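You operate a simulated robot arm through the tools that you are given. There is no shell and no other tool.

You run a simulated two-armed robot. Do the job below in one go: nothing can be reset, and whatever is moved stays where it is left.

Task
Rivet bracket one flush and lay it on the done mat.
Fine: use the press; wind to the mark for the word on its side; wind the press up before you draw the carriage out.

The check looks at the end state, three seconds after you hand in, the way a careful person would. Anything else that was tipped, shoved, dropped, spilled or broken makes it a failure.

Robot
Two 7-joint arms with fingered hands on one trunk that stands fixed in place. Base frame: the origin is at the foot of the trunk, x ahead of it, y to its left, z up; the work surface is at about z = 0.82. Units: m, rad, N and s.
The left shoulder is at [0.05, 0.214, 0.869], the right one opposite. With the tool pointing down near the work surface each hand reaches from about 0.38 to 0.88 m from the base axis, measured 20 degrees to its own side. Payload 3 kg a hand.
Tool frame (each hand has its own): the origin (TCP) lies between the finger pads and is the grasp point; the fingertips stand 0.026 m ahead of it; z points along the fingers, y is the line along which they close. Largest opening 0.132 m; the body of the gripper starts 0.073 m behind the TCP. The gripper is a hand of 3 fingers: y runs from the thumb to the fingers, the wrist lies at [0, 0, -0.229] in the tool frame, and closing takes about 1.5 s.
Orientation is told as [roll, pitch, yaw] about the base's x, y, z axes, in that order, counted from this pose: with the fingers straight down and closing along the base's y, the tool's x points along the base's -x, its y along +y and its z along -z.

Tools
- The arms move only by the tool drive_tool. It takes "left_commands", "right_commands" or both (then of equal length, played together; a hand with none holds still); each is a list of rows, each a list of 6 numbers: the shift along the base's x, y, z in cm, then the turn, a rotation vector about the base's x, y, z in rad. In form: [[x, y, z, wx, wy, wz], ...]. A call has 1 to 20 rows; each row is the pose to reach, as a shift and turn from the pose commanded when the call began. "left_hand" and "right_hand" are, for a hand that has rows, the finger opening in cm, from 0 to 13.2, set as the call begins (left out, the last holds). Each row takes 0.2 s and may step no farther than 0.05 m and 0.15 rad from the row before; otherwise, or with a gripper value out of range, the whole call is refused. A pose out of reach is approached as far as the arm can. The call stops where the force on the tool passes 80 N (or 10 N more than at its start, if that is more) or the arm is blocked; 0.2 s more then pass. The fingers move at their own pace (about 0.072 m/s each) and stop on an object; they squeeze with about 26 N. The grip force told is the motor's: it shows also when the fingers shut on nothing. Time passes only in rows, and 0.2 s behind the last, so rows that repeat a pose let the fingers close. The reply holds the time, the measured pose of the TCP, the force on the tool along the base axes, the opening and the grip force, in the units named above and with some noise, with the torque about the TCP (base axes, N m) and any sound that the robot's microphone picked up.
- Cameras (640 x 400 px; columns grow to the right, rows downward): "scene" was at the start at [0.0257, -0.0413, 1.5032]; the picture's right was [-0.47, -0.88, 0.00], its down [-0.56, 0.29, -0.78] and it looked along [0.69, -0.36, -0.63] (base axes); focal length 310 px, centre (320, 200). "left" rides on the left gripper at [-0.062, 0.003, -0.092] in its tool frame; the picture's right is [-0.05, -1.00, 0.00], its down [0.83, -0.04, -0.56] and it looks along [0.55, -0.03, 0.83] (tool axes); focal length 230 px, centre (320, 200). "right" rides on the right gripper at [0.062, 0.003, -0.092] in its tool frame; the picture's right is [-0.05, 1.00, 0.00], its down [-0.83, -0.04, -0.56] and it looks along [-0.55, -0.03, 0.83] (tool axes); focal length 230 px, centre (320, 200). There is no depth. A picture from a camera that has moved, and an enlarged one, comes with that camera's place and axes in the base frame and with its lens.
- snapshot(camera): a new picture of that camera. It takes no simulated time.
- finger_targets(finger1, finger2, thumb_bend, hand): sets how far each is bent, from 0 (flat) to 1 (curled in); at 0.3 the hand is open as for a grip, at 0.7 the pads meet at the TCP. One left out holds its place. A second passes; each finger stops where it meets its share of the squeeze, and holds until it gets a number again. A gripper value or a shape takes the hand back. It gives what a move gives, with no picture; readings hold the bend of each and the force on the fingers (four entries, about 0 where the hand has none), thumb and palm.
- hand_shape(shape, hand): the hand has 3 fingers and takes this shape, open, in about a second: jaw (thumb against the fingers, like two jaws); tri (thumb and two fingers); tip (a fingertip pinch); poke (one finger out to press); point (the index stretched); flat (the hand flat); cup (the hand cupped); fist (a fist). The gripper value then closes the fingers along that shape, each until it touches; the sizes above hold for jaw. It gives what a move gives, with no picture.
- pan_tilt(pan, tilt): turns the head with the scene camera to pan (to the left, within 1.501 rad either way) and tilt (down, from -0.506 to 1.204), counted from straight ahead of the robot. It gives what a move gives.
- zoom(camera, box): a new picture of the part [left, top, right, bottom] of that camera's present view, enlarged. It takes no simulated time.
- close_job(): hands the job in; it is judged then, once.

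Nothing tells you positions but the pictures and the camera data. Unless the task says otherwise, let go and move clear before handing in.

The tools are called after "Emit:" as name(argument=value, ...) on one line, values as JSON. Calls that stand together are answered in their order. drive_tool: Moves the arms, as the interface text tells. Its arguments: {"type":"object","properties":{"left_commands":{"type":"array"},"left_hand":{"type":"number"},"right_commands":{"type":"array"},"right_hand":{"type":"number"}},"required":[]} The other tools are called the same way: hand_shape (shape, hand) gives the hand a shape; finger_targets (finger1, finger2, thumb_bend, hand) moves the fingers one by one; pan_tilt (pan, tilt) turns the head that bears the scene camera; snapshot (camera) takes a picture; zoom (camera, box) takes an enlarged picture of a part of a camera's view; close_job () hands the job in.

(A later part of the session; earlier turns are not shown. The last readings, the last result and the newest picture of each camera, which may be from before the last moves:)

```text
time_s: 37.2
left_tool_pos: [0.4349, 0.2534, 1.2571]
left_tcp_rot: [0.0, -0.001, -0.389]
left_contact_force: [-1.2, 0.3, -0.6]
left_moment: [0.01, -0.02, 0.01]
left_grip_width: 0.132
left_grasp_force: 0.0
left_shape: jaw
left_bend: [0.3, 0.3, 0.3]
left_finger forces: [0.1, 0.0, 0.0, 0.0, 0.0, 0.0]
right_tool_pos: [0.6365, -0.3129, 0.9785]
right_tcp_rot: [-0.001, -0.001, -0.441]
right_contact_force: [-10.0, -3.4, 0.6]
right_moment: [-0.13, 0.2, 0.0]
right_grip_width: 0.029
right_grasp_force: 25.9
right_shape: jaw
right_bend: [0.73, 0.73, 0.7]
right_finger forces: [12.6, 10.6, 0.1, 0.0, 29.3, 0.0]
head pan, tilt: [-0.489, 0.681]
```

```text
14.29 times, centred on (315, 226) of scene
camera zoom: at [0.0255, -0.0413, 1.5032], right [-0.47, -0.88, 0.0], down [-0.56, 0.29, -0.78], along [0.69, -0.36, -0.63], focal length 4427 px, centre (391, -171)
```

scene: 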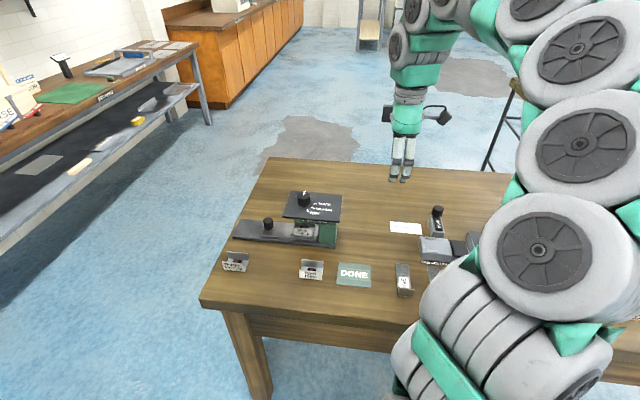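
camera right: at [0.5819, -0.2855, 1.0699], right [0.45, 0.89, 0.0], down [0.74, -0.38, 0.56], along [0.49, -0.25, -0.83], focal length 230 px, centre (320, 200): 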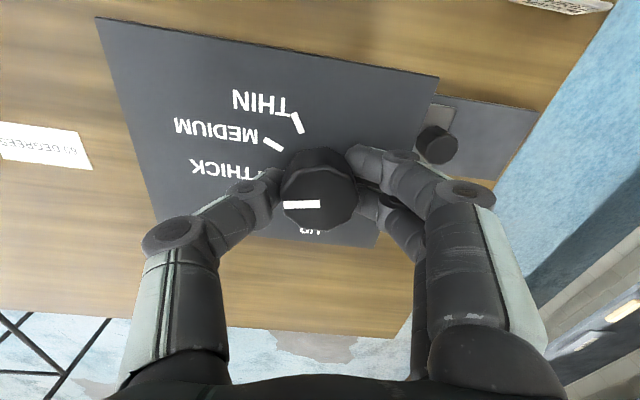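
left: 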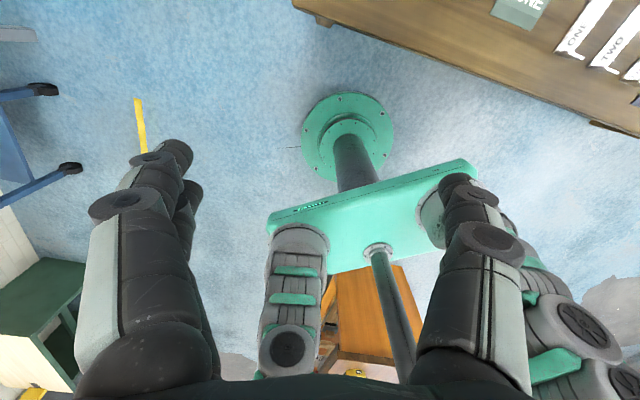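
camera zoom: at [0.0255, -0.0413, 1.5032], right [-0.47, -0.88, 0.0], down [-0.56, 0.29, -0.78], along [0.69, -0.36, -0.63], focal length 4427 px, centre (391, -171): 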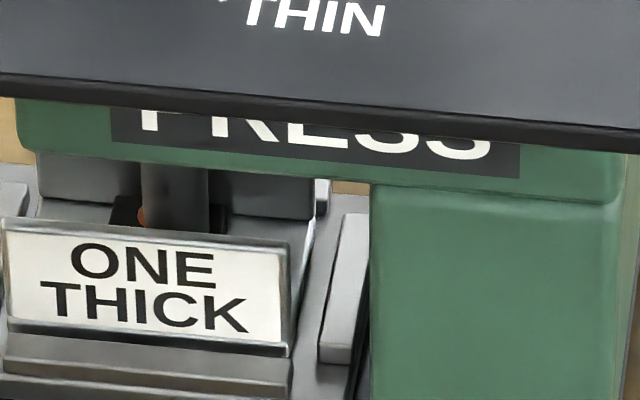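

The tab now runs straight into the THICK mark. I'll wind the press back up to UP.

Emit:
drive_tool(right_commands=[[0, 0, 0, 0, 0, 0.12], [0, 0, 0, 0, 0, 0.24], [0, 0, 0, 0, 0, 0.36], [0, 0, 0, 0, 0, 0.48], [0, 0, 0, 0, 0, 0.6], [0, 0, 0, 0, 0, 0.72], [0, 0, 0, 0, 0, 0.84], [0, 0, 0, 0, 0, 0.96], [0, 0, 0, 0, 0, 1.08], [0, 0, 0, 0, 0, 1.2], [0, 0, 0, 0, 0, 1.32], [0, 0, 0, 0, 0, 1.4], [0, 0, 0, 0, 0, 1.4]])

Emit:
snapshot(camera="right")

Emit:
zoom(camera="scene", box=[280, 180, 350, 240])

Emit:
zoom(camera="scene", box=[298, 212, 332, 240])

```text
time_s: 40.0
left_tool_pos: [0.4347, 0.2529, 1.2562]
left_tcp_rot: [0.001, 0.001, -0.388]
left_contact_force: [-0.3, 0.4, -0.1]
left_moment: [-0.01, 0.02, 0.0]
left_grip_width: 0.132
left_grasp_force: 0.1
left_shape: jaw
left_bend: [0.3, 0.3, 0.3]
left_finger forces: [0.1, 0.0, 0.0, 0.1, 0.1, 0.0]
right_tool_pos: [0.6368, -0.3128, 0.9786]
right_tcp_rot: [0.001, 0.001, 0.962]
right_contact_force: [-1.9, -8.3, -2.4]
right_moment: [-0.17, -0.01, -0.03]
right_grip_width: 0.0289
right_grasp_force: 26.4
right_shape: jaw
right_bend: [0.73, 0.73, 0.7]
right_finger forces: [13.3, 11.7, 0.1, 0.0, 27.2, 0.0]
head pan, tilt: [-0.489, 0.681]
```

```text
taken
camera right: at [0.5989, -0.3625, 1.0701], right [-0.79, 0.61, 0.0], down [0.51, 0.66, 0.55], along [0.34, 0.44, -0.83], focal length 230 px, centre (320, 200)
```

right: 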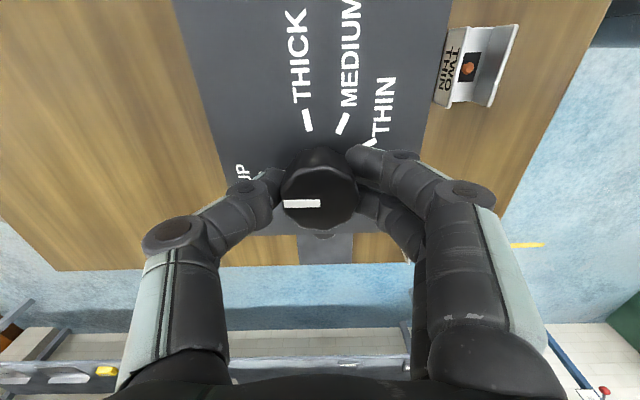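

```text
6.67 times, centred on (315, 210) of scene
camera zoom: at [0.0257, -0.0414, 1.5032], right [-0.47, -0.88, 0.0], down [-0.56, 0.29, -0.78], along [0.69, -0.36, -0.63], focal length 2066 px, centre (353, 133)
```

zoom: 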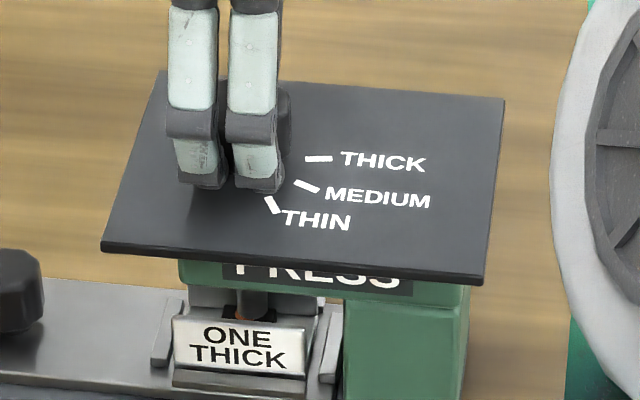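

```text
14.29 times, centred on (315, 226) of scene
camera zoom: at [0.0257, -0.0414, 1.5032], right [-0.47, -0.88, 0.0], down [-0.56, 0.29, -0.78], along [0.69, -0.36, -0.63], focal length 4427 px, centre (391, -171)
```

zoom: 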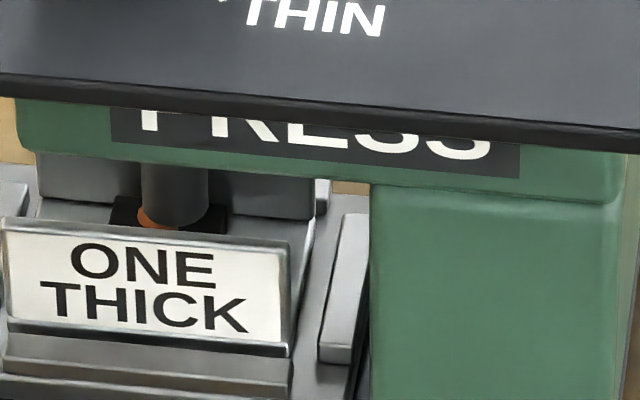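

The knob is back where it began. I'll release it, rise clear, and check the pointer and the ram.

Emit:
drive_tool(right_commands=[[0, 0, 0, 0, 0, 0], [0, 0, 0, 0, 0, 0], [0, 0, 0, 0, 0, 0], [0, 0, 0, 0, 0, 0], [0, 0, 0, 0, 0, 0]], right_hand=8)

Emit:
drive_tool(right_commands=[[0, 0, 3, 0, 0, 0], [0, 0, 7, 0, 0, 0], [0, 0, 11, 0, 0, 0], [-1.5, -2, 14, 0, 0, 0], [-1.5, -2, 14, 0, 0, 0]])

Emit:
snapshot(camera="right")

Emit:
zoom(camera="right", box=[230, 60, 410, 200])

Emit:
zoom(camera="scene", box=[260, 175, 350, 245])

```text
time_s: 41.2
left_tool_pos: [0.4354, 0.2532, 1.2575]
left_tcp_rot: [0.002, 0.001, -0.388]
left_contact_force: [-0.7, -0.6, -0.3]
left_moment: [-0.03, 0.02, 0.0]
left_grip_width: 0.1318
left_grasp_force: 0.0
left_shape: jaw
left_bend: [0.3, 0.3, 0.3]
left_finger forces: [0.1, 0.0, 0.1, 0.0, 0.0, 0.0]
right_tool_pos: [0.6372, -0.3128, 0.9779]
right_tcp_rot: [0.0, 0.001, 0.961]
right_contact_force: [-0.1, -0.3, 0.0]
right_moment: [0.02, 0.02, 0.01]
right_grip_width: 0.0794
right_grasp_force: 0.0
right_shape: jaw
right_bend: [0.71, 0.71, 0.71]
right_finger forces: [0.0, 0.1, 0.0, 0.1, 0.0, 0.0]
head pan, tilt: [-0.489, 0.681]
```

```text
time_s: 42.4
left_tool_pos: [0.4359, 0.2544, 1.2566]
left_tcp_rot: [-0.001, 0.001, -0.389]
left_contact_force: [0.6, -0.7, 0.2]
left_moment: [0.0, -0.01, -0.01]
left_grip_width: 0.1319
left_grasp_force: 0.1
left_shape: jaw
left_bend: [0.3, 0.3, 0.3]
left_finger forces: [0.0, 0.0, 0.0, 0.0, 0.0, 0.0]
right_tool_pos: [0.6206, -0.334, 1.1186]
right_tcp_rot: [0.001, -0.001, 0.963]
right_contact_force: [-0.3, 0.1, 0.6]
right_moment: [0.03, -0.03, 0.01]
right_grip_width: 0.0799
right_grasp_force: 0.0
right_shape: jaw
right_bend: [0.71, 0.71, 0.71]
right_finger forces: [0.0, 0.0, 0.1, 0.0, 0.0, 0.0]
head pan, tilt: [-0.489, 0.681]
```

```text
taken
camera right: at [0.583, -0.3821, 1.2099], right [-0.79, 0.61, 0.0], down [0.51, 0.66, 0.55], along [0.34, 0.44, -0.83], focal length 230 px, centre (320, 200)
```

right: 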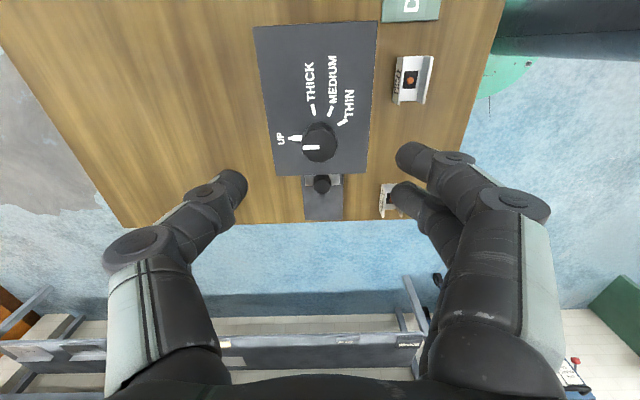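

```text
2.86 times, centred on (320, 130) of right
camera zoom: at [0.583, -0.3821, 1.2099], right [-0.79, 0.61, 0.0], down [0.51, 0.66, 0.55], along [0.34, 0.44, -0.83], focal length 657 px, centre (320, 400)
```

zoom: 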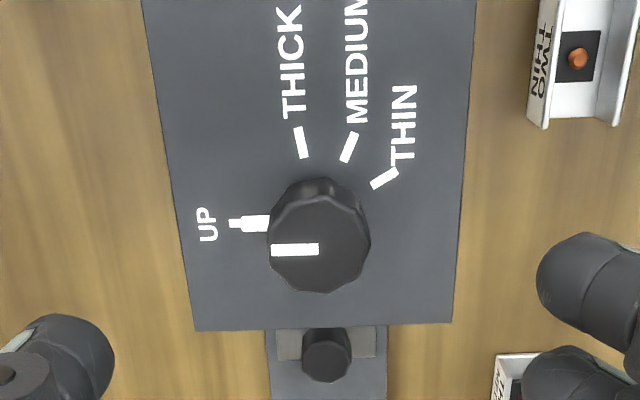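

```text
5.71 times, centred on (305, 210) of scene
camera zoom: at [0.0257, -0.0413, 1.5032], right [-0.47, -0.88, 0.0], down [-0.56, 0.29, -0.78], along [0.69, -0.36, -0.63], focal length 1771 px, centre (406, 143)
```

zoom: 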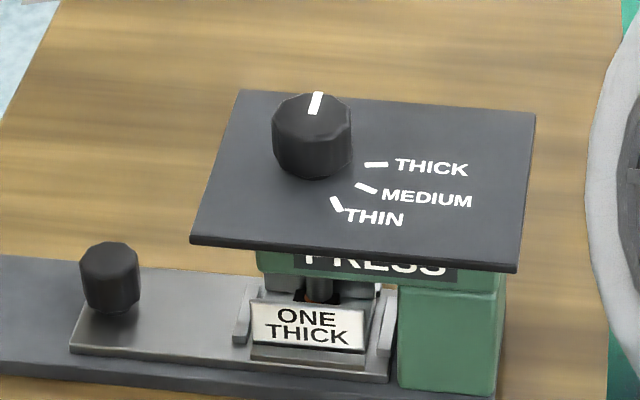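

The knob is at UP and the ram is raised. I'll go back to the post at its pushed-in position (TCP about (0.697, -0.228)), tilted as before, and come down around it.

Emit:
drive_tool(right_commands=[[1.9, 2.6, -1.5, -0.0614, 0.043, 0], [3.8, 5.3, -3.5, -0.1228, 0.086, 0], [5.8, 8.0, -6, -0.1843, 0.129, 0], [7.66, 10.6, -9.5, -0.2457, 0.1722, 0], [7.66, 10.6, -12, -0.2457, 0.1722, 0], [7.66, 10.6, -15.5, -0.2457, 0.1722, 0], [7.66, 10.6, -15.5, -0.2457, 0.1722, 0]], right_hand=7)

Emit:
snapshot(camera="right")

```text
time_s: 44.0
left_tool_pos: [0.4346, 0.2545, 1.2581]
left_tcp_rot: [0.0, 0.001, -0.388]
left_contact_force: [0.0, 0.6, -0.5]
left_moment: [0.0, 0.02, -0.01]
left_grip_width: 0.1318
left_grasp_force: 0.0
left_shape: jaw
left_bend: [0.3, 0.3, 0.3]
left_finger forces: [0.0, 0.1, 0.0, 0.0, 0.0, 0.0]
right_tool_pos: [0.6972, -0.2281, 0.9649]
right_tcp_rot: [-0.001, 0.3, 0.959]
right_contact_force: [0.8, -0.2, -0.2]
right_moment: [0.0, 0.03, 0.0]
right_grip_width: 0.0706
right_grasp_force: 0.1
right_shape: jaw
right_bend: [0.72, 0.72, 0.7]
right_finger forces: [0.0, 0.0, 0.0, 0.1, 0.0, 0.1]
head pan, tilt: [-0.489, 0.681]
```

```text
taken
camera right: at [0.6778, -0.2527, 1.0698], right [-0.79, 0.61, -0.01], down [0.58, 0.76, 0.28], along [0.19, 0.22, -0.96], focal length 230 px, centre (320, 200)
```

right: 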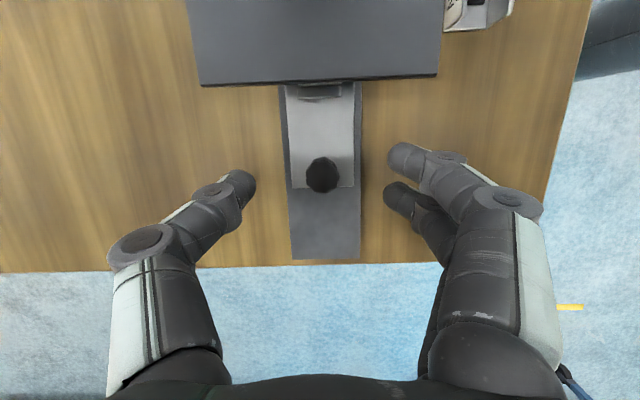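

The post is centred between the open fingers. I'll lower onto it and then grip.

Emit:
drive_tool(right_commands=[[0, 0, -3, 0, 0, 0], [0, 0, -6, 0, 0, 0], [0, 0, -8.1, 0, 0, 0], [0, 0, -8.1, 0, 0, 0]])

Emit:
drive_tool(right_commands=[[0, 0, 0, 0, 0, 0], [0, 0, 0, 0, 0, 0], [0, 0, 0, 0, 0, 0], [0, 0, 0, 0, 0, 0], [0, 0, 0, 0, 0, 0], [0, 0, 0, 0, 0, 0]], right_hand=1.5)

Emit:
snapshot(camera="right")

```text
time_s: 45.0
left_tool_pos: [0.4354, 0.2539, 1.2577]
left_tcp_rot: [-0.001, 0.001, -0.388]
left_contact_force: [-0.2, 0.0, -0.2]
left_moment: [0.02, 0.04, -0.01]
left_grip_width: 0.1318
left_grasp_force: 0.0
left_shape: jaw
left_bend: [0.3, 0.3, 0.3]
left_finger forces: [0.0, 0.1, 0.0, 0.0, 0.0, 0.0]
right_tool_pos: [0.6978, -0.2275, 0.8822]
right_tcp_rot: [0.0, 0.299, 0.961]
right_contact_force: [-0.9, 0.2, 0.4]
right_moment: [-0.01, 0.0, 0.0]
right_grip_width: 0.0704
right_grasp_force: 0.1
right_shape: jaw
right_bend: [0.72, 0.72, 0.7]
right_finger forces: [0.0, 0.0, 0.0, 0.1, 0.0, 0.1]
head pan, tilt: [-0.489, 0.681]
```

```text
time_s: 46.4
left_tool_pos: [0.4359, 0.2534, 1.2566]
left_tcp_rot: [0.0, -0.001, -0.388]
left_contact_force: [0.3, 1.0, 0.8]
left_moment: [0.04, 0.0, -0.02]
left_grip_width: 0.1319
left_grasp_force: 0.1
left_shape: jaw
left_bend: [0.3, 0.3, 0.3]
left_finger forces: [0.0, 0.0, 0.0, 0.0, 0.0, 0.1]
right_tool_pos: [0.6988, -0.2281, 0.8814]
right_tcp_rot: [-0.001, 0.3, 0.959]
right_contact_force: [3.8, -4.6, -3.6]
right_moment: [-0.01, -0.01, -0.01]
right_grip_width: 0.0099
right_grasp_force: 25.3
right_shape: jaw
right_bend: [0.66, 0.73, 0.7]
right_finger forces: [0.0, 11.6, 0.0, 0.1, 19.2, 0.0]
head pan, tilt: [-0.489, 0.681]
```

```text
taken
camera right: at [0.678, -0.2526, 0.9875], right [-0.79, 0.61, -0.02], down [0.58, 0.76, 0.28], along [0.19, 0.22, -0.96], focal length 230 px, centre (320, 200)
```

right: 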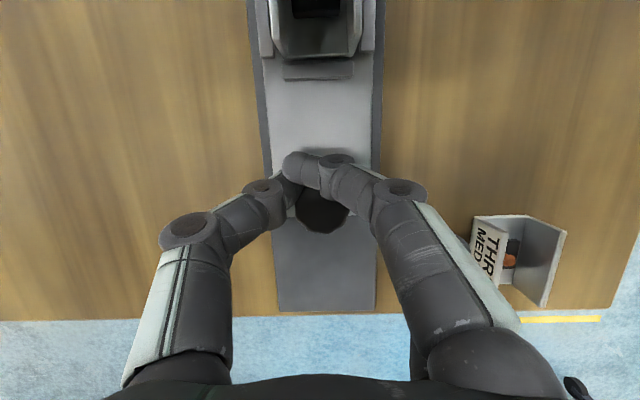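

One finger closed in front of the post: the hand is about 8 mm too close to the press (the fingers slipped a little at the stop). I'll open, shift 8 mm along the rail and grip again.

Emit:
drive_tool(right_commands=[[0, 0, 0, 0, 0, 0], [0, 0, 0, 0, 0, 0], [0, 0, 0, 0, 0, 0], [0, 0, 0, 0, 0, 0], [0, 0, 0, 0, 0, 0], [0.46, 0.66, 0, 0, 0, 0], [0.46, 0.66, 0, 0, 0, 0]], right_hand=7)

Emit:
snapshot(camera="right")

```text
time_s: 48.0
left_tool_pos: [0.436, 0.2539, 1.2575]
left_tcp_rot: [-0.001, 0.001, -0.389]
left_contact_force: [-0.2, -0.1, 0.5]
left_moment: [0.02, 0.01, -0.03]
left_grip_width: 0.1318
left_grasp_force: 0.0
left_shape: jaw
left_bend: [0.3, 0.3, 0.3]
left_finger forces: [0.0, 0.1, 0.0, 0.1, 0.0, 0.0]
right_tool_pos: [0.7026, -0.2212, 0.8833]
right_tcp_rot: [0.003, 0.3, 0.963]
right_contact_force: [0.8, 0.1, -0.2]
right_moment: [-0.01, 0.0, -0.02]
right_grip_width: 0.0698
right_grasp_force: 0.0
right_shape: jaw
right_bend: [0.72, 0.72, 0.7]
right_finger forces: [0.0, 0.0, 0.0, 0.0, 0.0, 0.0]
head pan, tilt: [-0.489, 0.681]
```

```text
taken
camera right: at [0.6822, -0.2454, 0.9879], right [-0.79, 0.61, -0.01], down [0.58, 0.76, 0.28], along [0.19, 0.22, -0.96], focal length 230 px, centre (320, 200)
```

right: 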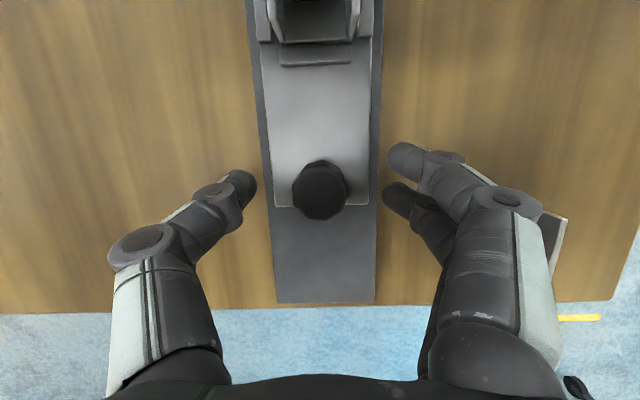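

Emit:
drive_tool(right_commands=[[0.12, 0.17, 0, 0, 0, 0], [0.12, 0.17, 0, 0, 0, 0], [0.12, 0.17, 0, 0, 0, 0], [0.12, 0.17, 0, 0, 0, 0], [0.12, 0.17, 0, 0, 0, 0], [0.12, 0.17, 0, 0, 0, 0]], right_hand=1.5)

Emit:
snapshot(camera="right")

```text
time_s: 49.4
left_tool_pos: [0.4349, 0.255, 1.257]
left_tcp_rot: [-0.001, 0.0, -0.386]
left_contact_force: [0.1, 0.8, -0.2]
left_moment: [0.02, -0.03, -0.04]
left_grip_width: 0.132
left_grasp_force: 0.1
left_shape: jaw
left_bend: [0.3, 0.3, 0.3]
left_finger forces: [0.0, 0.1, 0.0, 0.0, 0.1, 0.0]
right_tool_pos: [0.7034, -0.2201, 0.8819]
right_tcp_rot: [-0.001, 0.3, 0.96]
right_contact_force: [0.1, -1.6, -3.8]
right_moment: [-0.04, -0.02, -0.05]
right_grip_width: 0.0194
right_grasp_force: 26.2
right_shape: jaw
right_bend: [0.72, 0.73, 0.7]
right_finger forces: [9.7, 12.3, 0.1, 0.0, 23.7, 0.0]
head pan, tilt: [-0.489, 0.681]
```

```text
taken
camera right: at [0.6838, -0.2438, 0.9878], right [-0.79, 0.61, -0.01], down [0.58, 0.76, 0.28], along [0.19, 0.22, -0.96], focal length 230 px, centre (320, 200)
```

right: 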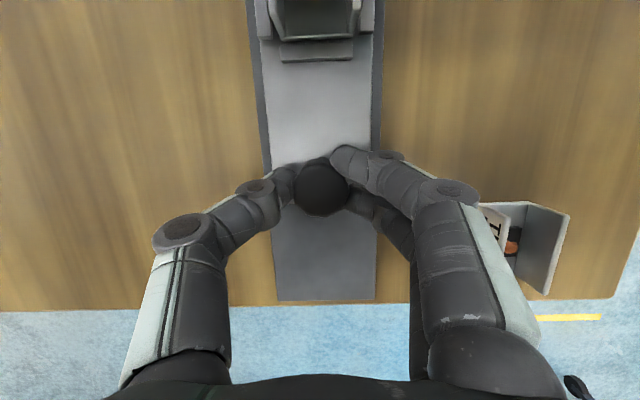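

Both fingers and the thumb now hold the post. I'll draw the carriage back out about 8.7 cm.

Emit:
drive_tool(right_commands=[[0.57, 0.82, 0, 0, 0, 0], [1.15, 1.64, 0, 0, 0, 0], [1.73, 2.45, 0, 0, 0, 0], [2.31, 3.27, 0, 0, 0, 0], [2.89, 4.08, 0, 0, 0, 0], [3.48, 4.88, 0, 0, 0, 0], [4.06, 5.69, 0, 0, 0, 0], [4.65, 6.49, 0, 0, 0, 0], [5.06, 7.08, 0, 0, 0, 0], [5.06, 7.08, 0, 0, 0, 0]])

Emit:
snapshot(camera="right")

```text
time_s: 51.6
left_tool_pos: [0.4351, 0.2532, 1.2563]
left_tcp_rot: [0.0, -0.002, -0.389]
left_contact_force: [-0.2, -0.1, -0.2]
left_moment: [0.0, 0.01, 0.0]
left_grip_width: 0.1317
left_grasp_force: 0.1
left_shape: jaw
left_bend: [0.3, 0.3, 0.3]
left_finger forces: [0.0, 0.1, 0.1, 0.0, 0.0, 0.0]
right_tool_pos: [0.7534, -0.1498, 0.8821]
right_tcp_rot: [0.0, 0.3, 0.958]
right_contact_force: [-6.1, -10.2, -2.8]
right_moment: [-0.09, 0.07, -0.01]
right_grip_width: 0.0188
right_grasp_force: 26.0
right_shape: jaw
right_bend: [0.72, 0.73, 0.7]
right_finger forces: [13.9, 13.1, 0.0, 0.0, 25.9, 0.0]
head pan, tilt: [-0.489, 0.681]
```

```text
taken
camera right: at [0.734, -0.1734, 0.9881], right [-0.79, 0.61, -0.01], down [0.59, 0.76, 0.28], along [0.19, 0.22, -0.96], focal length 230 px, centre (320, 200)
```

right: 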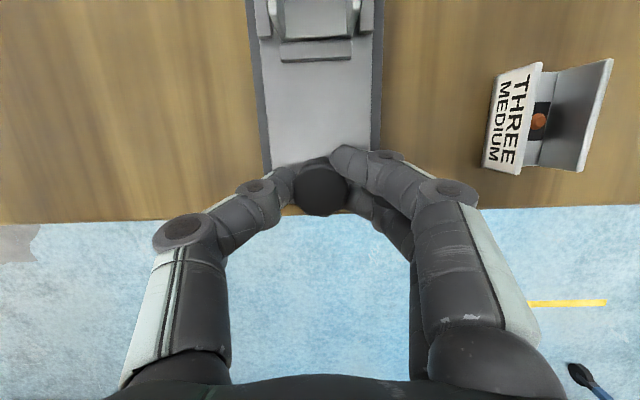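

The carriage is out at its starting position. I'll let go of the post, rise, and move over the bracket to inspect the rivet.

Emit:
drive_tool(right_commands=[[-0.06, -0.09, 0, 0, 0, 0], [-0.06, -0.09, 0, 0, 0, 0], [-0.06, -0.09, 0, 0, 0, 0], [-0.06, -0.09, 0, 0, 0, 0], [-0.06, -0.09, 0, 0, 0, 0]], right_hand=7)

Emit:
drive_tool(right_commands=[[0, 0, 3, 0, 0, 0], [0, 0, 6, 0, 0, 0], [-2, -2.9, 8, 0, 0, 0], [-4, -5.8, 9, 0, 0, 0], [-6.1, -8.7, 9, 0, 0, 0], [-6.1, -8.7, 9, 0, 0, 0]])

Emit:
snapshot(camera="right")

Emit:
zoom(camera="right", box=[260, 70, 380, 210])

```text
time_s: 52.8
left_tool_pos: [0.4356, 0.2546, 1.2568]
left_tcp_rot: [0.001, 0.0, -0.388]
left_contact_force: [-0.7, 0.1, 0.1]
left_moment: [0.03, 0.01, -0.04]
left_grip_width: 0.1317
left_grasp_force: 0.0
left_shape: jaw
left_bend: [0.3, 0.3, 0.3]
left_finger forces: [0.0, 0.0, 0.1, 0.0, 0.0, 0.1]
right_tool_pos: [0.7532, -0.1483, 0.8825]
right_tcp_rot: [-0.001, 0.299, 0.96]
right_contact_force: [0.2, -0.7, -0.5]
right_moment: [0.02, -0.01, -0.01]
right_grip_width: 0.0694
right_grasp_force: 0.0
right_shape: jaw
right_bend: [0.72, 0.72, 0.7]
right_finger forces: [0.0, 0.1, 0.0, 0.0, 0.0, 0.0]
head pan, tilt: [-0.489, 0.681]
```

```text
time_s: 54.2
left_tool_pos: [0.435, 0.2533, 1.2573]
left_tcp_rot: [0.0, 0.0, -0.387]
left_contact_force: [-1.1, -0.2, 0.4]
left_moment: [-0.01, 0.03, -0.04]
left_grip_width: 0.132
left_grasp_force: 0.1
left_shape: jaw
left_bend: [0.3, 0.3, 0.3]
left_finger forces: [0.0, 0.0, 0.1, 0.1, 0.0, 0.0]
right_tool_pos: [0.6929, -0.2362, 0.9725]
right_tcp_rot: [0.001, 0.3, 0.961]
right_contact_force: [0.5, -0.6, 0.3]
right_moment: [0.0, -0.01, 0.0]
right_grip_width: 0.0696
right_grasp_force: 0.1
right_shape: jaw
right_bend: [0.72, 0.72, 0.7]
right_finger forces: [0.1, 0.1, 0.0, 0.0, 0.0, 0.0]
head pan, tilt: [-0.489, 0.681]
```

```text
taken
camera right: at [0.6722, -0.2612, 1.0779], right [-0.79, 0.61, -0.01], down [0.58, 0.76, 0.28], along [0.18, 0.22, -0.96], focal length 230 px, centre (320, 200)
```

right: 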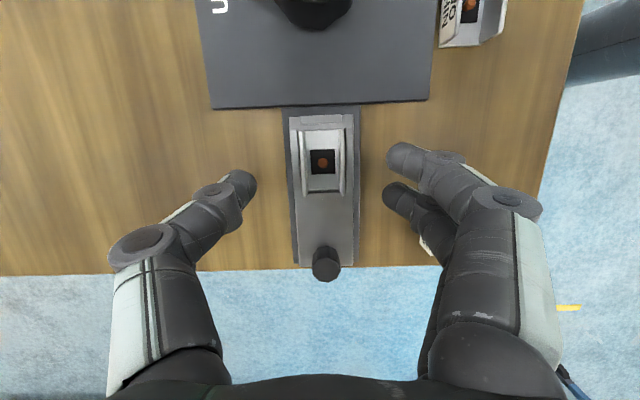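

```text
2.86 times, centred on (320, 140) of right
camera zoom: at [0.6722, -0.2612, 1.0779], right [-0.79, 0.61, -0.01], down [0.58, 0.76, 0.28], along [0.18, 0.22, -0.96], focal length 657 px, centre (320, 371)
```

zoom: 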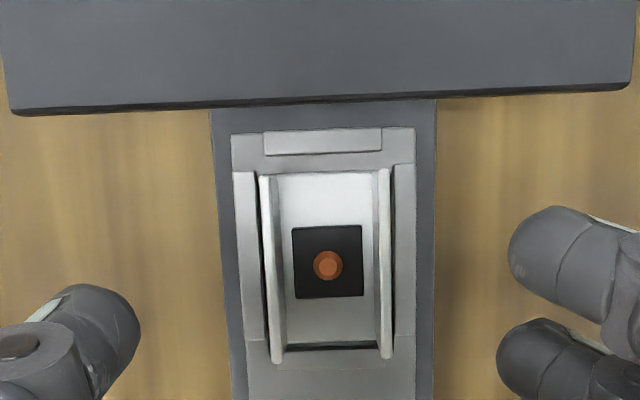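

Emit:
zoom(camera="right", box=[300, 140, 345, 185])

Emit:
zoom(camera="right", box=[430, 0, 520, 60])

Emit:
zoom(camera="scene", box=[230, 190, 340, 260])

```text
8.89 times, centred on (322, 162) of right
camera zoom: at [0.6722, -0.2612, 1.0779], right [-0.79, 0.61, -0.01], down [0.58, 0.76, 0.28], along [0.18, 0.22, -0.96], focal length 2045 px, centre (298, 533)
```

zoom: 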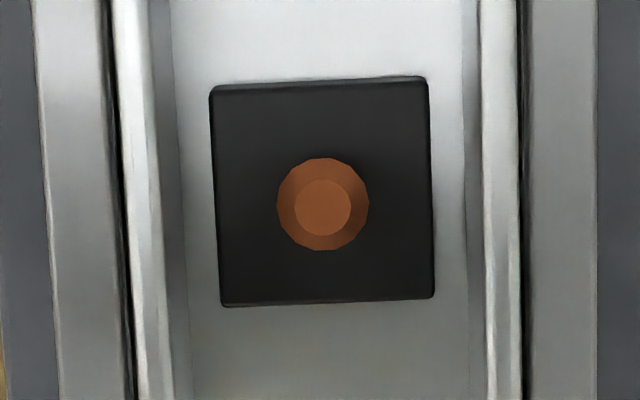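

```text
6.67 times, centred on (475, 30) of right
camera zoom: at [0.6722, -0.2612, 1.0779], right [-0.79, 0.61, -0.01], down [0.58, 0.76, 0.28], along [0.18, 0.22, -0.96], focal length 1534 px, centre (-713, 1333)
```

zoom: 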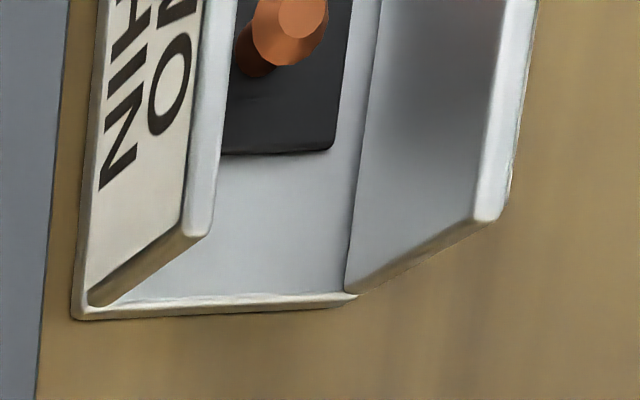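

```text
5.71 times, centred on (285, 225) of scene
camera zoom: at [0.0257, -0.0413, 1.5032], right [-0.47, -0.88, 0.0], down [-0.56, 0.29, -0.78], along [0.69, -0.36, -0.63], focal length 1771 px, centre (520, 57)
```

zoom: 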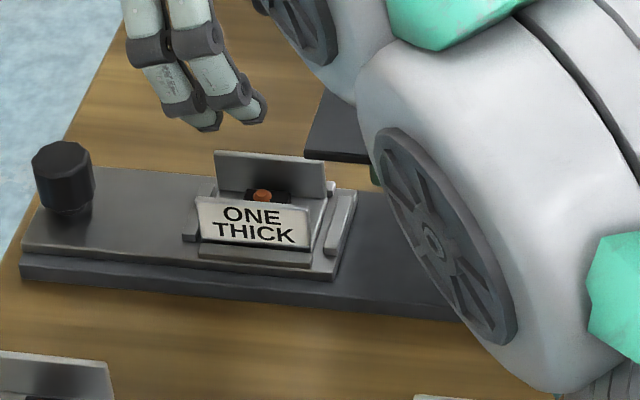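

Emit:
zoom(camera="scene", box=[266, 214, 294, 236])

Emit:
zoom(camera="scene", box=[220, 248, 252, 276])

Emit:
zoom(camera="scene", box=[295, 255, 330, 285])

```text
16.00 times, centred on (280, 225) of scene
camera zoom: at [0.0257, -0.0413, 1.5032], right [-0.47, -0.88, 0.0], down [-0.56, 0.29, -0.78], along [0.69, -0.36, -0.63], focal length 4958 px, centre (960, -200)
```

zoom: 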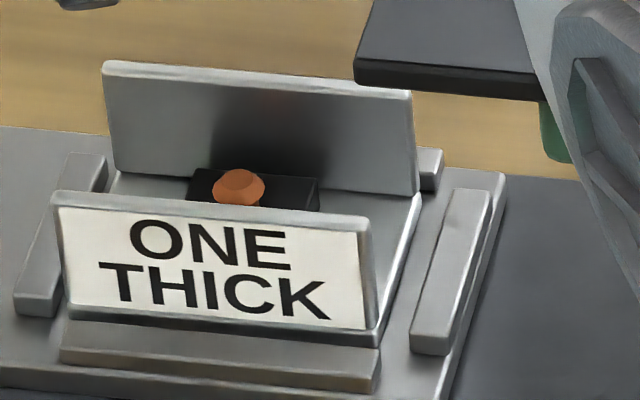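

```text
14.29 times, centred on (236, 262) of scene
camera zoom: at [0.0257, -0.0413, 1.5032], right [-0.47, -0.88, 0.0], down [-0.56, 0.29, -0.78], along [0.69, -0.36, -0.63], focal length 4427 px, centre (1520, -686)
```

zoom: 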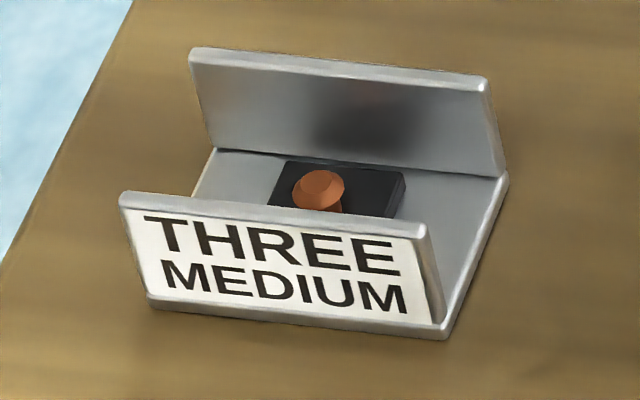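

```text
13.33 times, centred on (312, 270) of scene
camera zoom: at [0.0257, -0.0413, 1.5032], right [-0.47, -0.88, 0.0], down [-0.56, 0.29, -0.78], along [0.69, -0.36, -0.63], focal length 4132 px, centre (420, -733)
```

zoom: 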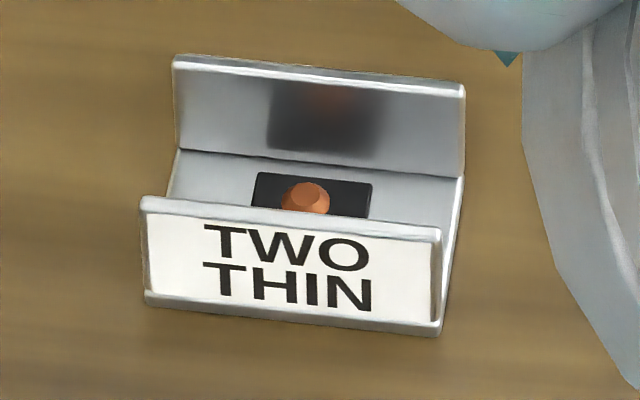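

Looked at closely, bracket ONE's rivet still stands proud like those on TWO and THREE. At the stop it lay about 3 mm short of the ram axis, and in the pocket the bracket sits about 2 mm toward the handle end. I'll grip the bracket again, shift it 3 mm toward the press and repeat.

Emit:
drive_tool(right_commands=[[0, 0, -3, 0, 0, 0], [0, 0, -6, 0, 0, 0], [0, 0, -8.5, 0, 0, 0], [0, 0, -9.3, 0, 0, 0], [0, 0, -9.3, 0, 0, 0]])

Emit:
snapshot(camera="right")

Emit:
zoom(camera="right", box=[260, 90, 380, 250])

```text
time_s: 55.4
left_tool_pos: [0.4348, 0.2534, 1.2571]
left_tcp_rot: [0.0, 0.0, -0.386]
left_contact_force: [0.1, -0.7, 0.0]
left_moment: [0.0, 0.0, 0.0]
left_grip_width: 0.1319
left_grasp_force: 0.1
left_shape: jaw
left_bend: [0.3, 0.3, 0.3]
left_finger forces: [0.0, 0.0, 0.0, 0.0, 0.0, 0.0]
right_tool_pos: [0.6936, -0.2357, 0.8801]
right_tcp_rot: [0.0, 0.299, 0.961]
right_contact_force: [-0.5, 0.4, 1.0]
right_moment: [0.01, 0.02, 0.0]
right_grip_width: 0.0696
right_grasp_force: 0.1
right_shape: jaw
right_bend: [0.72, 0.72, 0.7]
right_finger forces: [0.0, 0.0, 0.1, 0.0, 0.0, 0.1]
head pan, tilt: [-0.489, 0.681]
```

```text
taken
camera right: at [0.6733, -0.2604, 0.9848], right [-0.79, 0.61, -0.02], down [0.58, 0.76, 0.29], along [0.19, 0.22, -0.96], focal length 230 px, centre (320, 200)
```

right: 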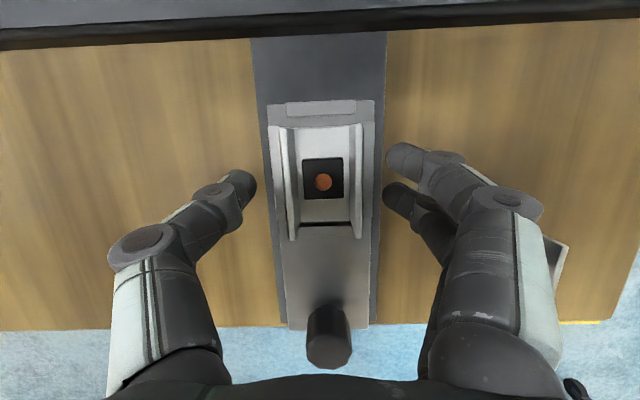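

```text
2.50 times, centred on (320, 170) of right
camera zoom: at [0.6733, -0.2604, 0.9848], right [-0.79, 0.61, -0.02], down [0.58, 0.76, 0.29], along [0.19, 0.22, -0.96], focal length 575 px, centre (320, 275)
```

zoom: 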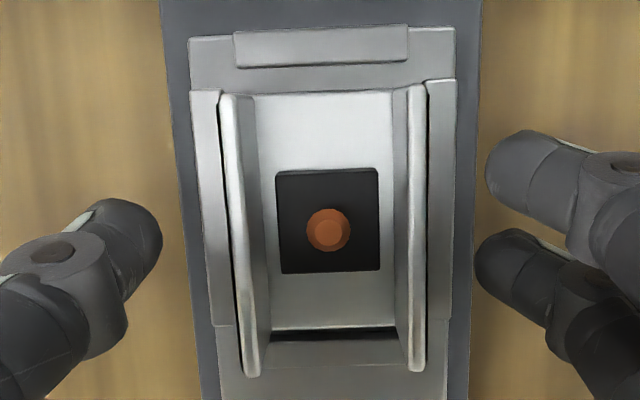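

Emit:
zoom(camera="right", box=[285, 205, 370, 255])

Emit:
zoom(camera="right", box=[265, 90, 385, 150])

```text
7.53 times, centred on (328, 230) of right
camera zoom: at [0.6733, -0.2604, 0.9848], right [-0.79, 0.61, -0.02], down [0.58, 0.76, 0.29], along [0.19, 0.22, -0.96], focal length 1732 px, centre (264, -26)
```

zoom: 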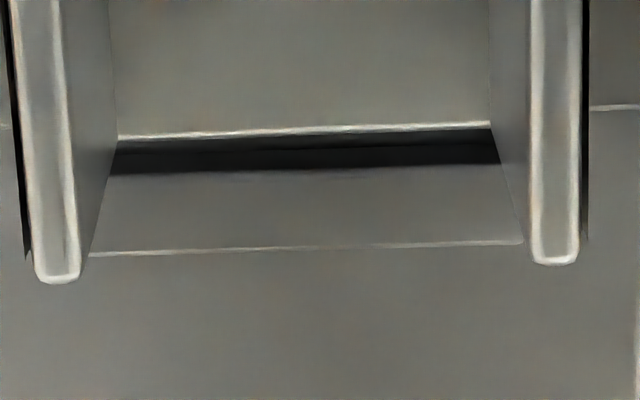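

```text
5.33 times, centred on (325, 120) of right
camera zoom: at [0.6733, -0.2604, 0.9848], right [-0.79, 0.61, -0.02], down [0.58, 0.76, 0.29], along [0.19, 0.22, -0.96], focal length 1227 px, centre (293, 627)
```

zoom: 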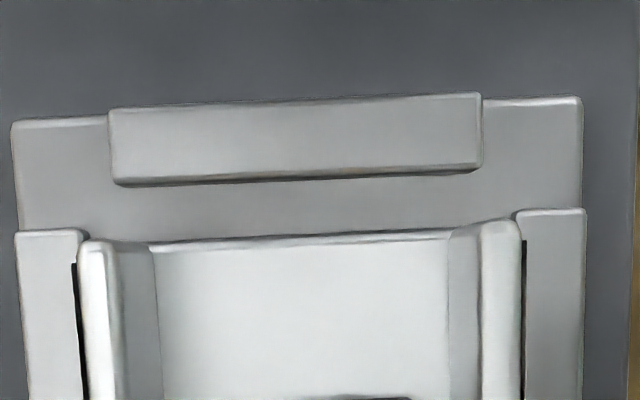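

The gaps in the pocket are 6.5 mm on the press side and 3.0 mm on the handle side, so the bracket needs to go about 2 mm toward the press. I'll grip it here first.

Emit:
drive_tool(right_commands=[[0, 0, 0, 0, 0, 0], [0, 0, 0, 0, 0, 0], [0, 0, 0, 0, 0, 0], [0, 0, 0, 0, 0, 0], [0, 0, 0, 0, 0, 0], [0, 0, 0, 0, 0, 0]], right_hand=2.5)

Emit:
drive_tool(right_commands=[[0, 0, 0.35, 0, 0, 0], [-0.07, -0.1, 0.35, 0, 0, 0], [-0.13, -0.18, 0.35, 0, 0, 0], [-0.13, -0.18, 0.35, 0, 0, 0]])

Emit:
zoom(camera="right", box=[260, 90, 380, 250])

```text
time_s: 56.8
left_tool_pos: [0.4367, 0.2533, 1.2575]
left_tcp_rot: [0.0, 0.001, -0.387]
left_contact_force: [-0.4, 0.5, 0.2]
left_moment: [0.0, -0.03, 0.01]
left_grip_width: 0.1319
left_grasp_force: 0.1
left_shape: jaw
left_bend: [0.3, 0.3, 0.3]
left_finger forces: [0.0, 0.0, 0.1, 0.0, 0.1, 0.0]
right_tool_pos: [0.6931, -0.2375, 0.88]
right_tcp_rot: [0.0, 0.301, 0.96]
right_contact_force: [-1.3, 0.0, 0.1]
right_moment: [0.04, -0.03, -0.03]
right_grip_width: 0.0341
right_grasp_force: 25.8
right_shape: jaw
right_bend: [0.73, 0.73, 0.7]
right_finger forces: [11.8, 11.8, 0.0, 0.0, 23.4, 0.1]
head pan, tilt: [-0.489, 0.681]
```

```text
time_s: 57.8
left_tool_pos: [0.4355, 0.2546, 1.2574]
left_tcp_rot: [0.002, -0.001, -0.388]
left_contact_force: [0.2, 0.3, 0.9]
left_moment: [0.0, -0.03, -0.02]
left_grip_width: 0.1318
left_grasp_force: 0.1
left_shape: jaw
left_bend: [0.3, 0.3, 0.3]
left_finger forces: [0.0, 0.1, 0.1, 0.0, 0.1, 0.1]
right_tool_pos: [0.6916, -0.2381, 0.8834]
right_tcp_rot: [0.0, 0.301, 0.959]
right_contact_force: [-0.4, -0.3, -1.5]
right_moment: [-0.01, 0.04, 0.01]
right_grip_width: 0.0339
right_grasp_force: 26.5
right_shape: jaw
right_bend: [0.73, 0.73, 0.7]
right_finger forces: [11.8, 11.9, 0.0, 0.1, 23.5, 0.0]
head pan, tilt: [-0.489, 0.681]
```

```text
2.50 times, centred on (320, 170) of right
camera zoom: at [0.6715, -0.2622, 0.9883], right [-0.79, 0.61, -0.02], down [0.58, 0.76, 0.28], along [0.19, 0.22, -0.96], focal length 575 px, centre (320, 275)
```

zoom: 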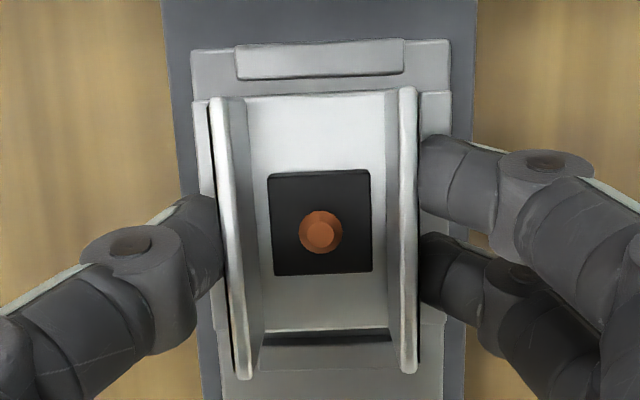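

Now the gaps are about even (4.2 and 4.7 mm). I'll nudge half a millimetre further toward the press, lower it, and release.

Emit:
drive_tool(right_commands=[[-0.03, -0.05, 0, 0, 0, 0], [-0.03, -0.05, -0.3, 0, 0, 0], [-0.03, -0.05, -0.5, 0, 0, 0], [-0.03, -0.05, -0.4, 0, 0, 0]])

Emit:
drive_tool(right_commands=[[0, 0, 0, 0, 0, 0], [0, 0, 0, 0, 0, 0], [0, 0, 0, 0, 0, 0], [0, 0, 0, 0, 0, 0], [0, 0, 0, 0, 0, 0]], right_hand=7)

Emit:
zoom(camera="right", box=[260, 90, 380, 250])

Emit:
zoom(camera="right", box=[285, 205, 370, 255])

Emit:
zoom(camera="right", box=[265, 90, 385, 150])

```text
time_s: 58.8
left_tool_pos: [0.4346, 0.2539, 1.2568]
left_tcp_rot: [0.0, 0.001, -0.388]
left_contact_force: [0.4, 1.1, 0.5]
left_moment: [0.04, -0.02, 0.0]
left_grip_width: 0.1319
left_grasp_force: 0.0
left_shape: jaw
left_bend: [0.3, 0.3, 0.3]
left_finger forces: [0.0, 0.0, 0.0, 0.1, 0.0, 0.1]
right_tool_pos: [0.691, -0.2396, 0.8781]
right_tcp_rot: [-0.001, 0.3, 0.96]
right_contact_force: [-0.1, -1.5, 2.2]
right_moment: [-0.04, 0.0, -0.02]
right_grip_width: 0.0344
right_grasp_force: 25.4
right_shape: jaw
right_bend: [0.73, 0.73, 0.7]
right_finger forces: [12.1, 12.1, 0.1, 0.1, 25.0, 0.0]
head pan, tilt: [-0.489, 0.681]
```

```text
time_s: 60.0
left_tool_pos: [0.4356, 0.2542, 1.2558]
left_tcp_rot: [0.0, -0.001, -0.389]
left_contact_force: [-0.3, 0.2, 0.2]
left_moment: [0.01, 0.0, -0.01]
left_grip_width: 0.132
left_grasp_force: 0.0
left_shape: jaw
left_bend: [0.3, 0.3, 0.3]
left_finger forces: [0.1, 0.0, 0.0, 0.0, 0.0, 0.0]
right_tool_pos: [0.6915, -0.2387, 0.8788]
right_tcp_rot: [0.001, 0.3, 0.961]
right_contact_force: [1.0, 0.1, -0.3]
right_moment: [0.0, 0.0, -0.03]
right_grip_width: 0.0692
right_grasp_force: 0.0
right_shape: jaw
right_bend: [0.72, 0.72, 0.7]
right_finger forces: [0.0, 0.0, 0.0, 0.1, 0.0, 0.0]
head pan, tilt: [-0.489, 0.681]
```

```text
2.50 times, centred on (320, 170) of right
camera zoom: at [0.6709, -0.2626, 0.9844], right [-0.79, 0.61, -0.01], down [0.58, 0.76, 0.28], along [0.19, 0.22, -0.96], focal length 575 px, centre (320, 275)
```

zoom: 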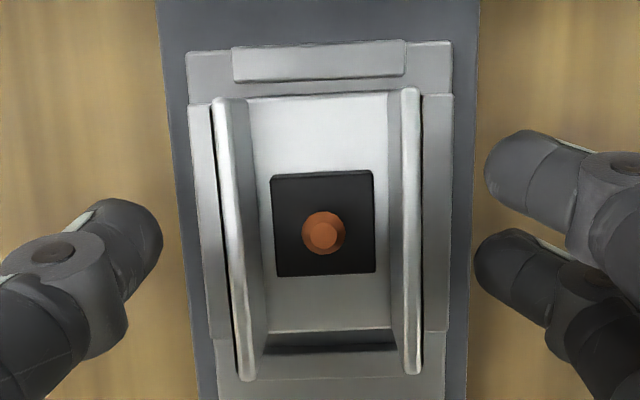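

```text
7.53 times, centred on (328, 230) of right
camera zoom: at [0.6709, -0.2626, 0.9844], right [-0.79, 0.61, -0.01], down [0.58, 0.76, 0.28], along [0.19, 0.22, -0.96], focal length 1732 px, centre (264, -26)
```

zoom: 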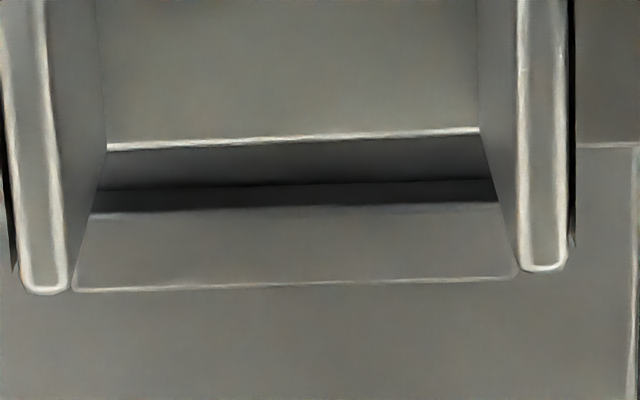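

```text
5.33 times, centred on (325, 120) of right
camera zoom: at [0.6709, -0.2626, 0.9844], right [-0.79, 0.61, -0.01], down [0.58, 0.76, 0.28], along [0.19, 0.22, -0.96], focal length 1227 px, centre (293, 627)
```

zoom: 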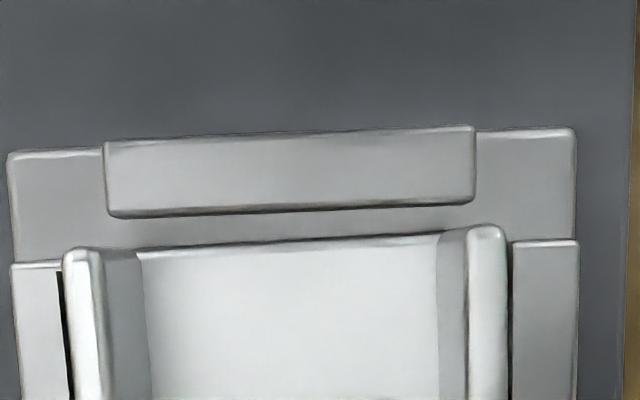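

The rivet should now line up with the ram. I'll lift clear, go back to the post and grip it at the pose that worked (TCP about (0.753, -0.149)).

Emit:
drive_tool(right_commands=[[0, 0, 3, 0, 0, 0], [0, 0, 6.5, 0, 0, 0], [2.06, 3.0, 7, 0, 0, 0], [4.1, 6.0, 7, 0, 0, 0], [6.17, 9.0, 7, 0, 0, 0], [6.17, 9.0, 4, 0, 0, 0], [6.17, 9.0, 0.4, 0, 0, 0], [6.17, 9.0, 0.4, 0, 0, 0]])

Emit:
snapshot(camera="right")

```text
time_s: 61.8
left_tool_pos: [0.4365, 0.2545, 1.257]
left_tcp_rot: [0.0, -0.001, -0.387]
left_contact_force: [-0.2, -0.3, 0.5]
left_moment: [-0.02, 0.01, 0.01]
left_grip_width: 0.1321
left_grasp_force: 0.0
left_shape: jaw
left_bend: [0.3, 0.3, 0.3]
left_finger forces: [0.0, 0.0, 0.0, 0.1, 0.0, 0.1]
right_tool_pos: [0.7541, -0.1497, 0.883]
right_tcp_rot: [0.0, 0.3, 0.96]
right_contact_force: [-0.4, -0.1, 0.1]
right_moment: [-0.02, 0.0, 0.01]
right_grip_width: 0.0698
right_grasp_force: 0.0
right_shape: jaw
right_bend: [0.72, 0.72, 0.7]
right_finger forces: [0.1, 0.0, 0.1, 0.0, 0.0, 0.0]
head pan, tilt: [-0.489, 0.681]
```

```text
taken
camera right: at [0.7336, -0.1732, 0.9885], right [-0.79, 0.61, -0.02], down [0.58, 0.76, 0.29], along [0.19, 0.22, -0.96], focal length 230 px, centre (320, 200)
```

right: 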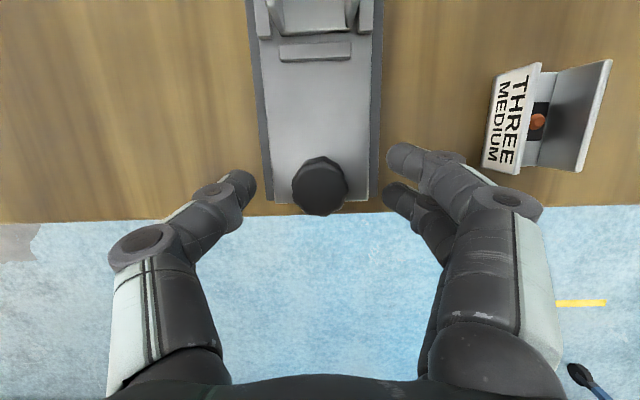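

Emit:
drive_tool(right_commands=[[0.05, 0.08, 0, 0, 0, 0], [0.05, 0.08, 0, 0, 0, 0], [0.05, 0.08, 0, 0, 0, 0], [0.05, 0.08, 0, 0, 0, 0], [0.05, 0.08, 0, 0, 0, 0], [0.05, 0.08, 0, 0, 0, 0]], right_hand=1.5)

Emit:
drive_tool(right_commands=[[-0.57, -0.82, 0, 0, 0, 0], [-1.16, -1.63, 0, 0, 0, 0], [-1.74, -2.45, 0, 0, 0, 0], [-2.32, -3.26, 0, 0, 0, 0], [-2.9, -4.08, 0, 0, 0, 0], [-3.48, -4.89, 0, 0, 0, 0], [-4.07, -5.7, 0, 0, 0, 0], [-4.65, -6.51, 0, 0, 0, 0], [-4.94, -6.92, 0, 0, 0, 0], [-4.94, -6.92, 0, 0, 0, 0]])

Emit:
snapshot(camera="right")

```text
time_s: 63.2
left_tool_pos: [0.4355, 0.2532, 1.257]
left_tcp_rot: [-0.001, -0.001, -0.388]
left_contact_force: [-0.8, -0.5, 0.2]
left_moment: [0.03, -0.02, 0.01]
left_grip_width: 0.1318
left_grasp_force: 0.0
left_shape: jaw
left_bend: [0.3, 0.3, 0.3]
left_finger forces: [0.0, 0.0, 0.0, 0.0, 0.0, 0.1]
right_tool_pos: [0.7532, -0.148, 0.8832]
right_tcp_rot: [0.002, 0.3, 0.959]
right_contact_force: [-1.0, -4.7, -4.3]
right_moment: [-0.07, 0.01, -0.04]
right_grip_width: 0.0194
right_grasp_force: 26.1
right_shape: jaw
right_bend: [0.72, 0.73, 0.7]
right_finger forces: [10.6, 11.5, 0.0, 0.0, 24.1, 0.0]
head pan, tilt: [-0.489, 0.681]
```

```text
time_s: 65.4
left_tool_pos: [0.4354, 0.2532, 1.2566]
left_tcp_rot: [0.001, 0.001, -0.387]
left_contact_force: [-0.2, -1.1, 0.1]
left_moment: [0.02, 0.01, -0.01]
left_grip_width: 0.1318
left_grasp_force: 0.0
left_shape: jaw
left_bend: [0.3, 0.3, 0.3]
left_finger forces: [0.0, 0.0, 0.1, 0.0, 0.1, 0.0]
right_tool_pos: [0.7054, -0.2161, 0.8833]
right_tcp_rot: [-0.001, 0.3, 0.961]
right_contact_force: [1.6, -0.7, -5.3]
right_moment: [0.02, -0.08, 0.02]
right_grip_width: 0.019
right_grasp_force: 26.1
right_shape: jaw
right_bend: [0.72, 0.73, 0.7]
right_finger forces: [10.0, 13.5, 0.0, 0.0, 24.3, 0.0]
head pan, tilt: [-0.489, 0.681]
```

```text
taken
camera right: at [0.6844, -0.2412, 0.9886], right [-0.79, 0.61, -0.01], down [0.58, 0.76, 0.28], along [0.19, 0.22, -0.96], focal length 230 px, centre (320, 200)
```

right: 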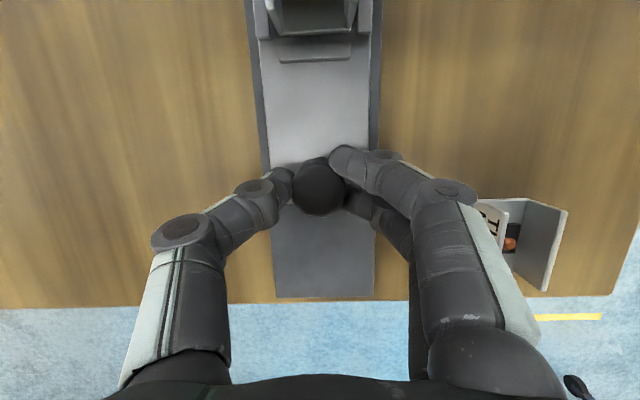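

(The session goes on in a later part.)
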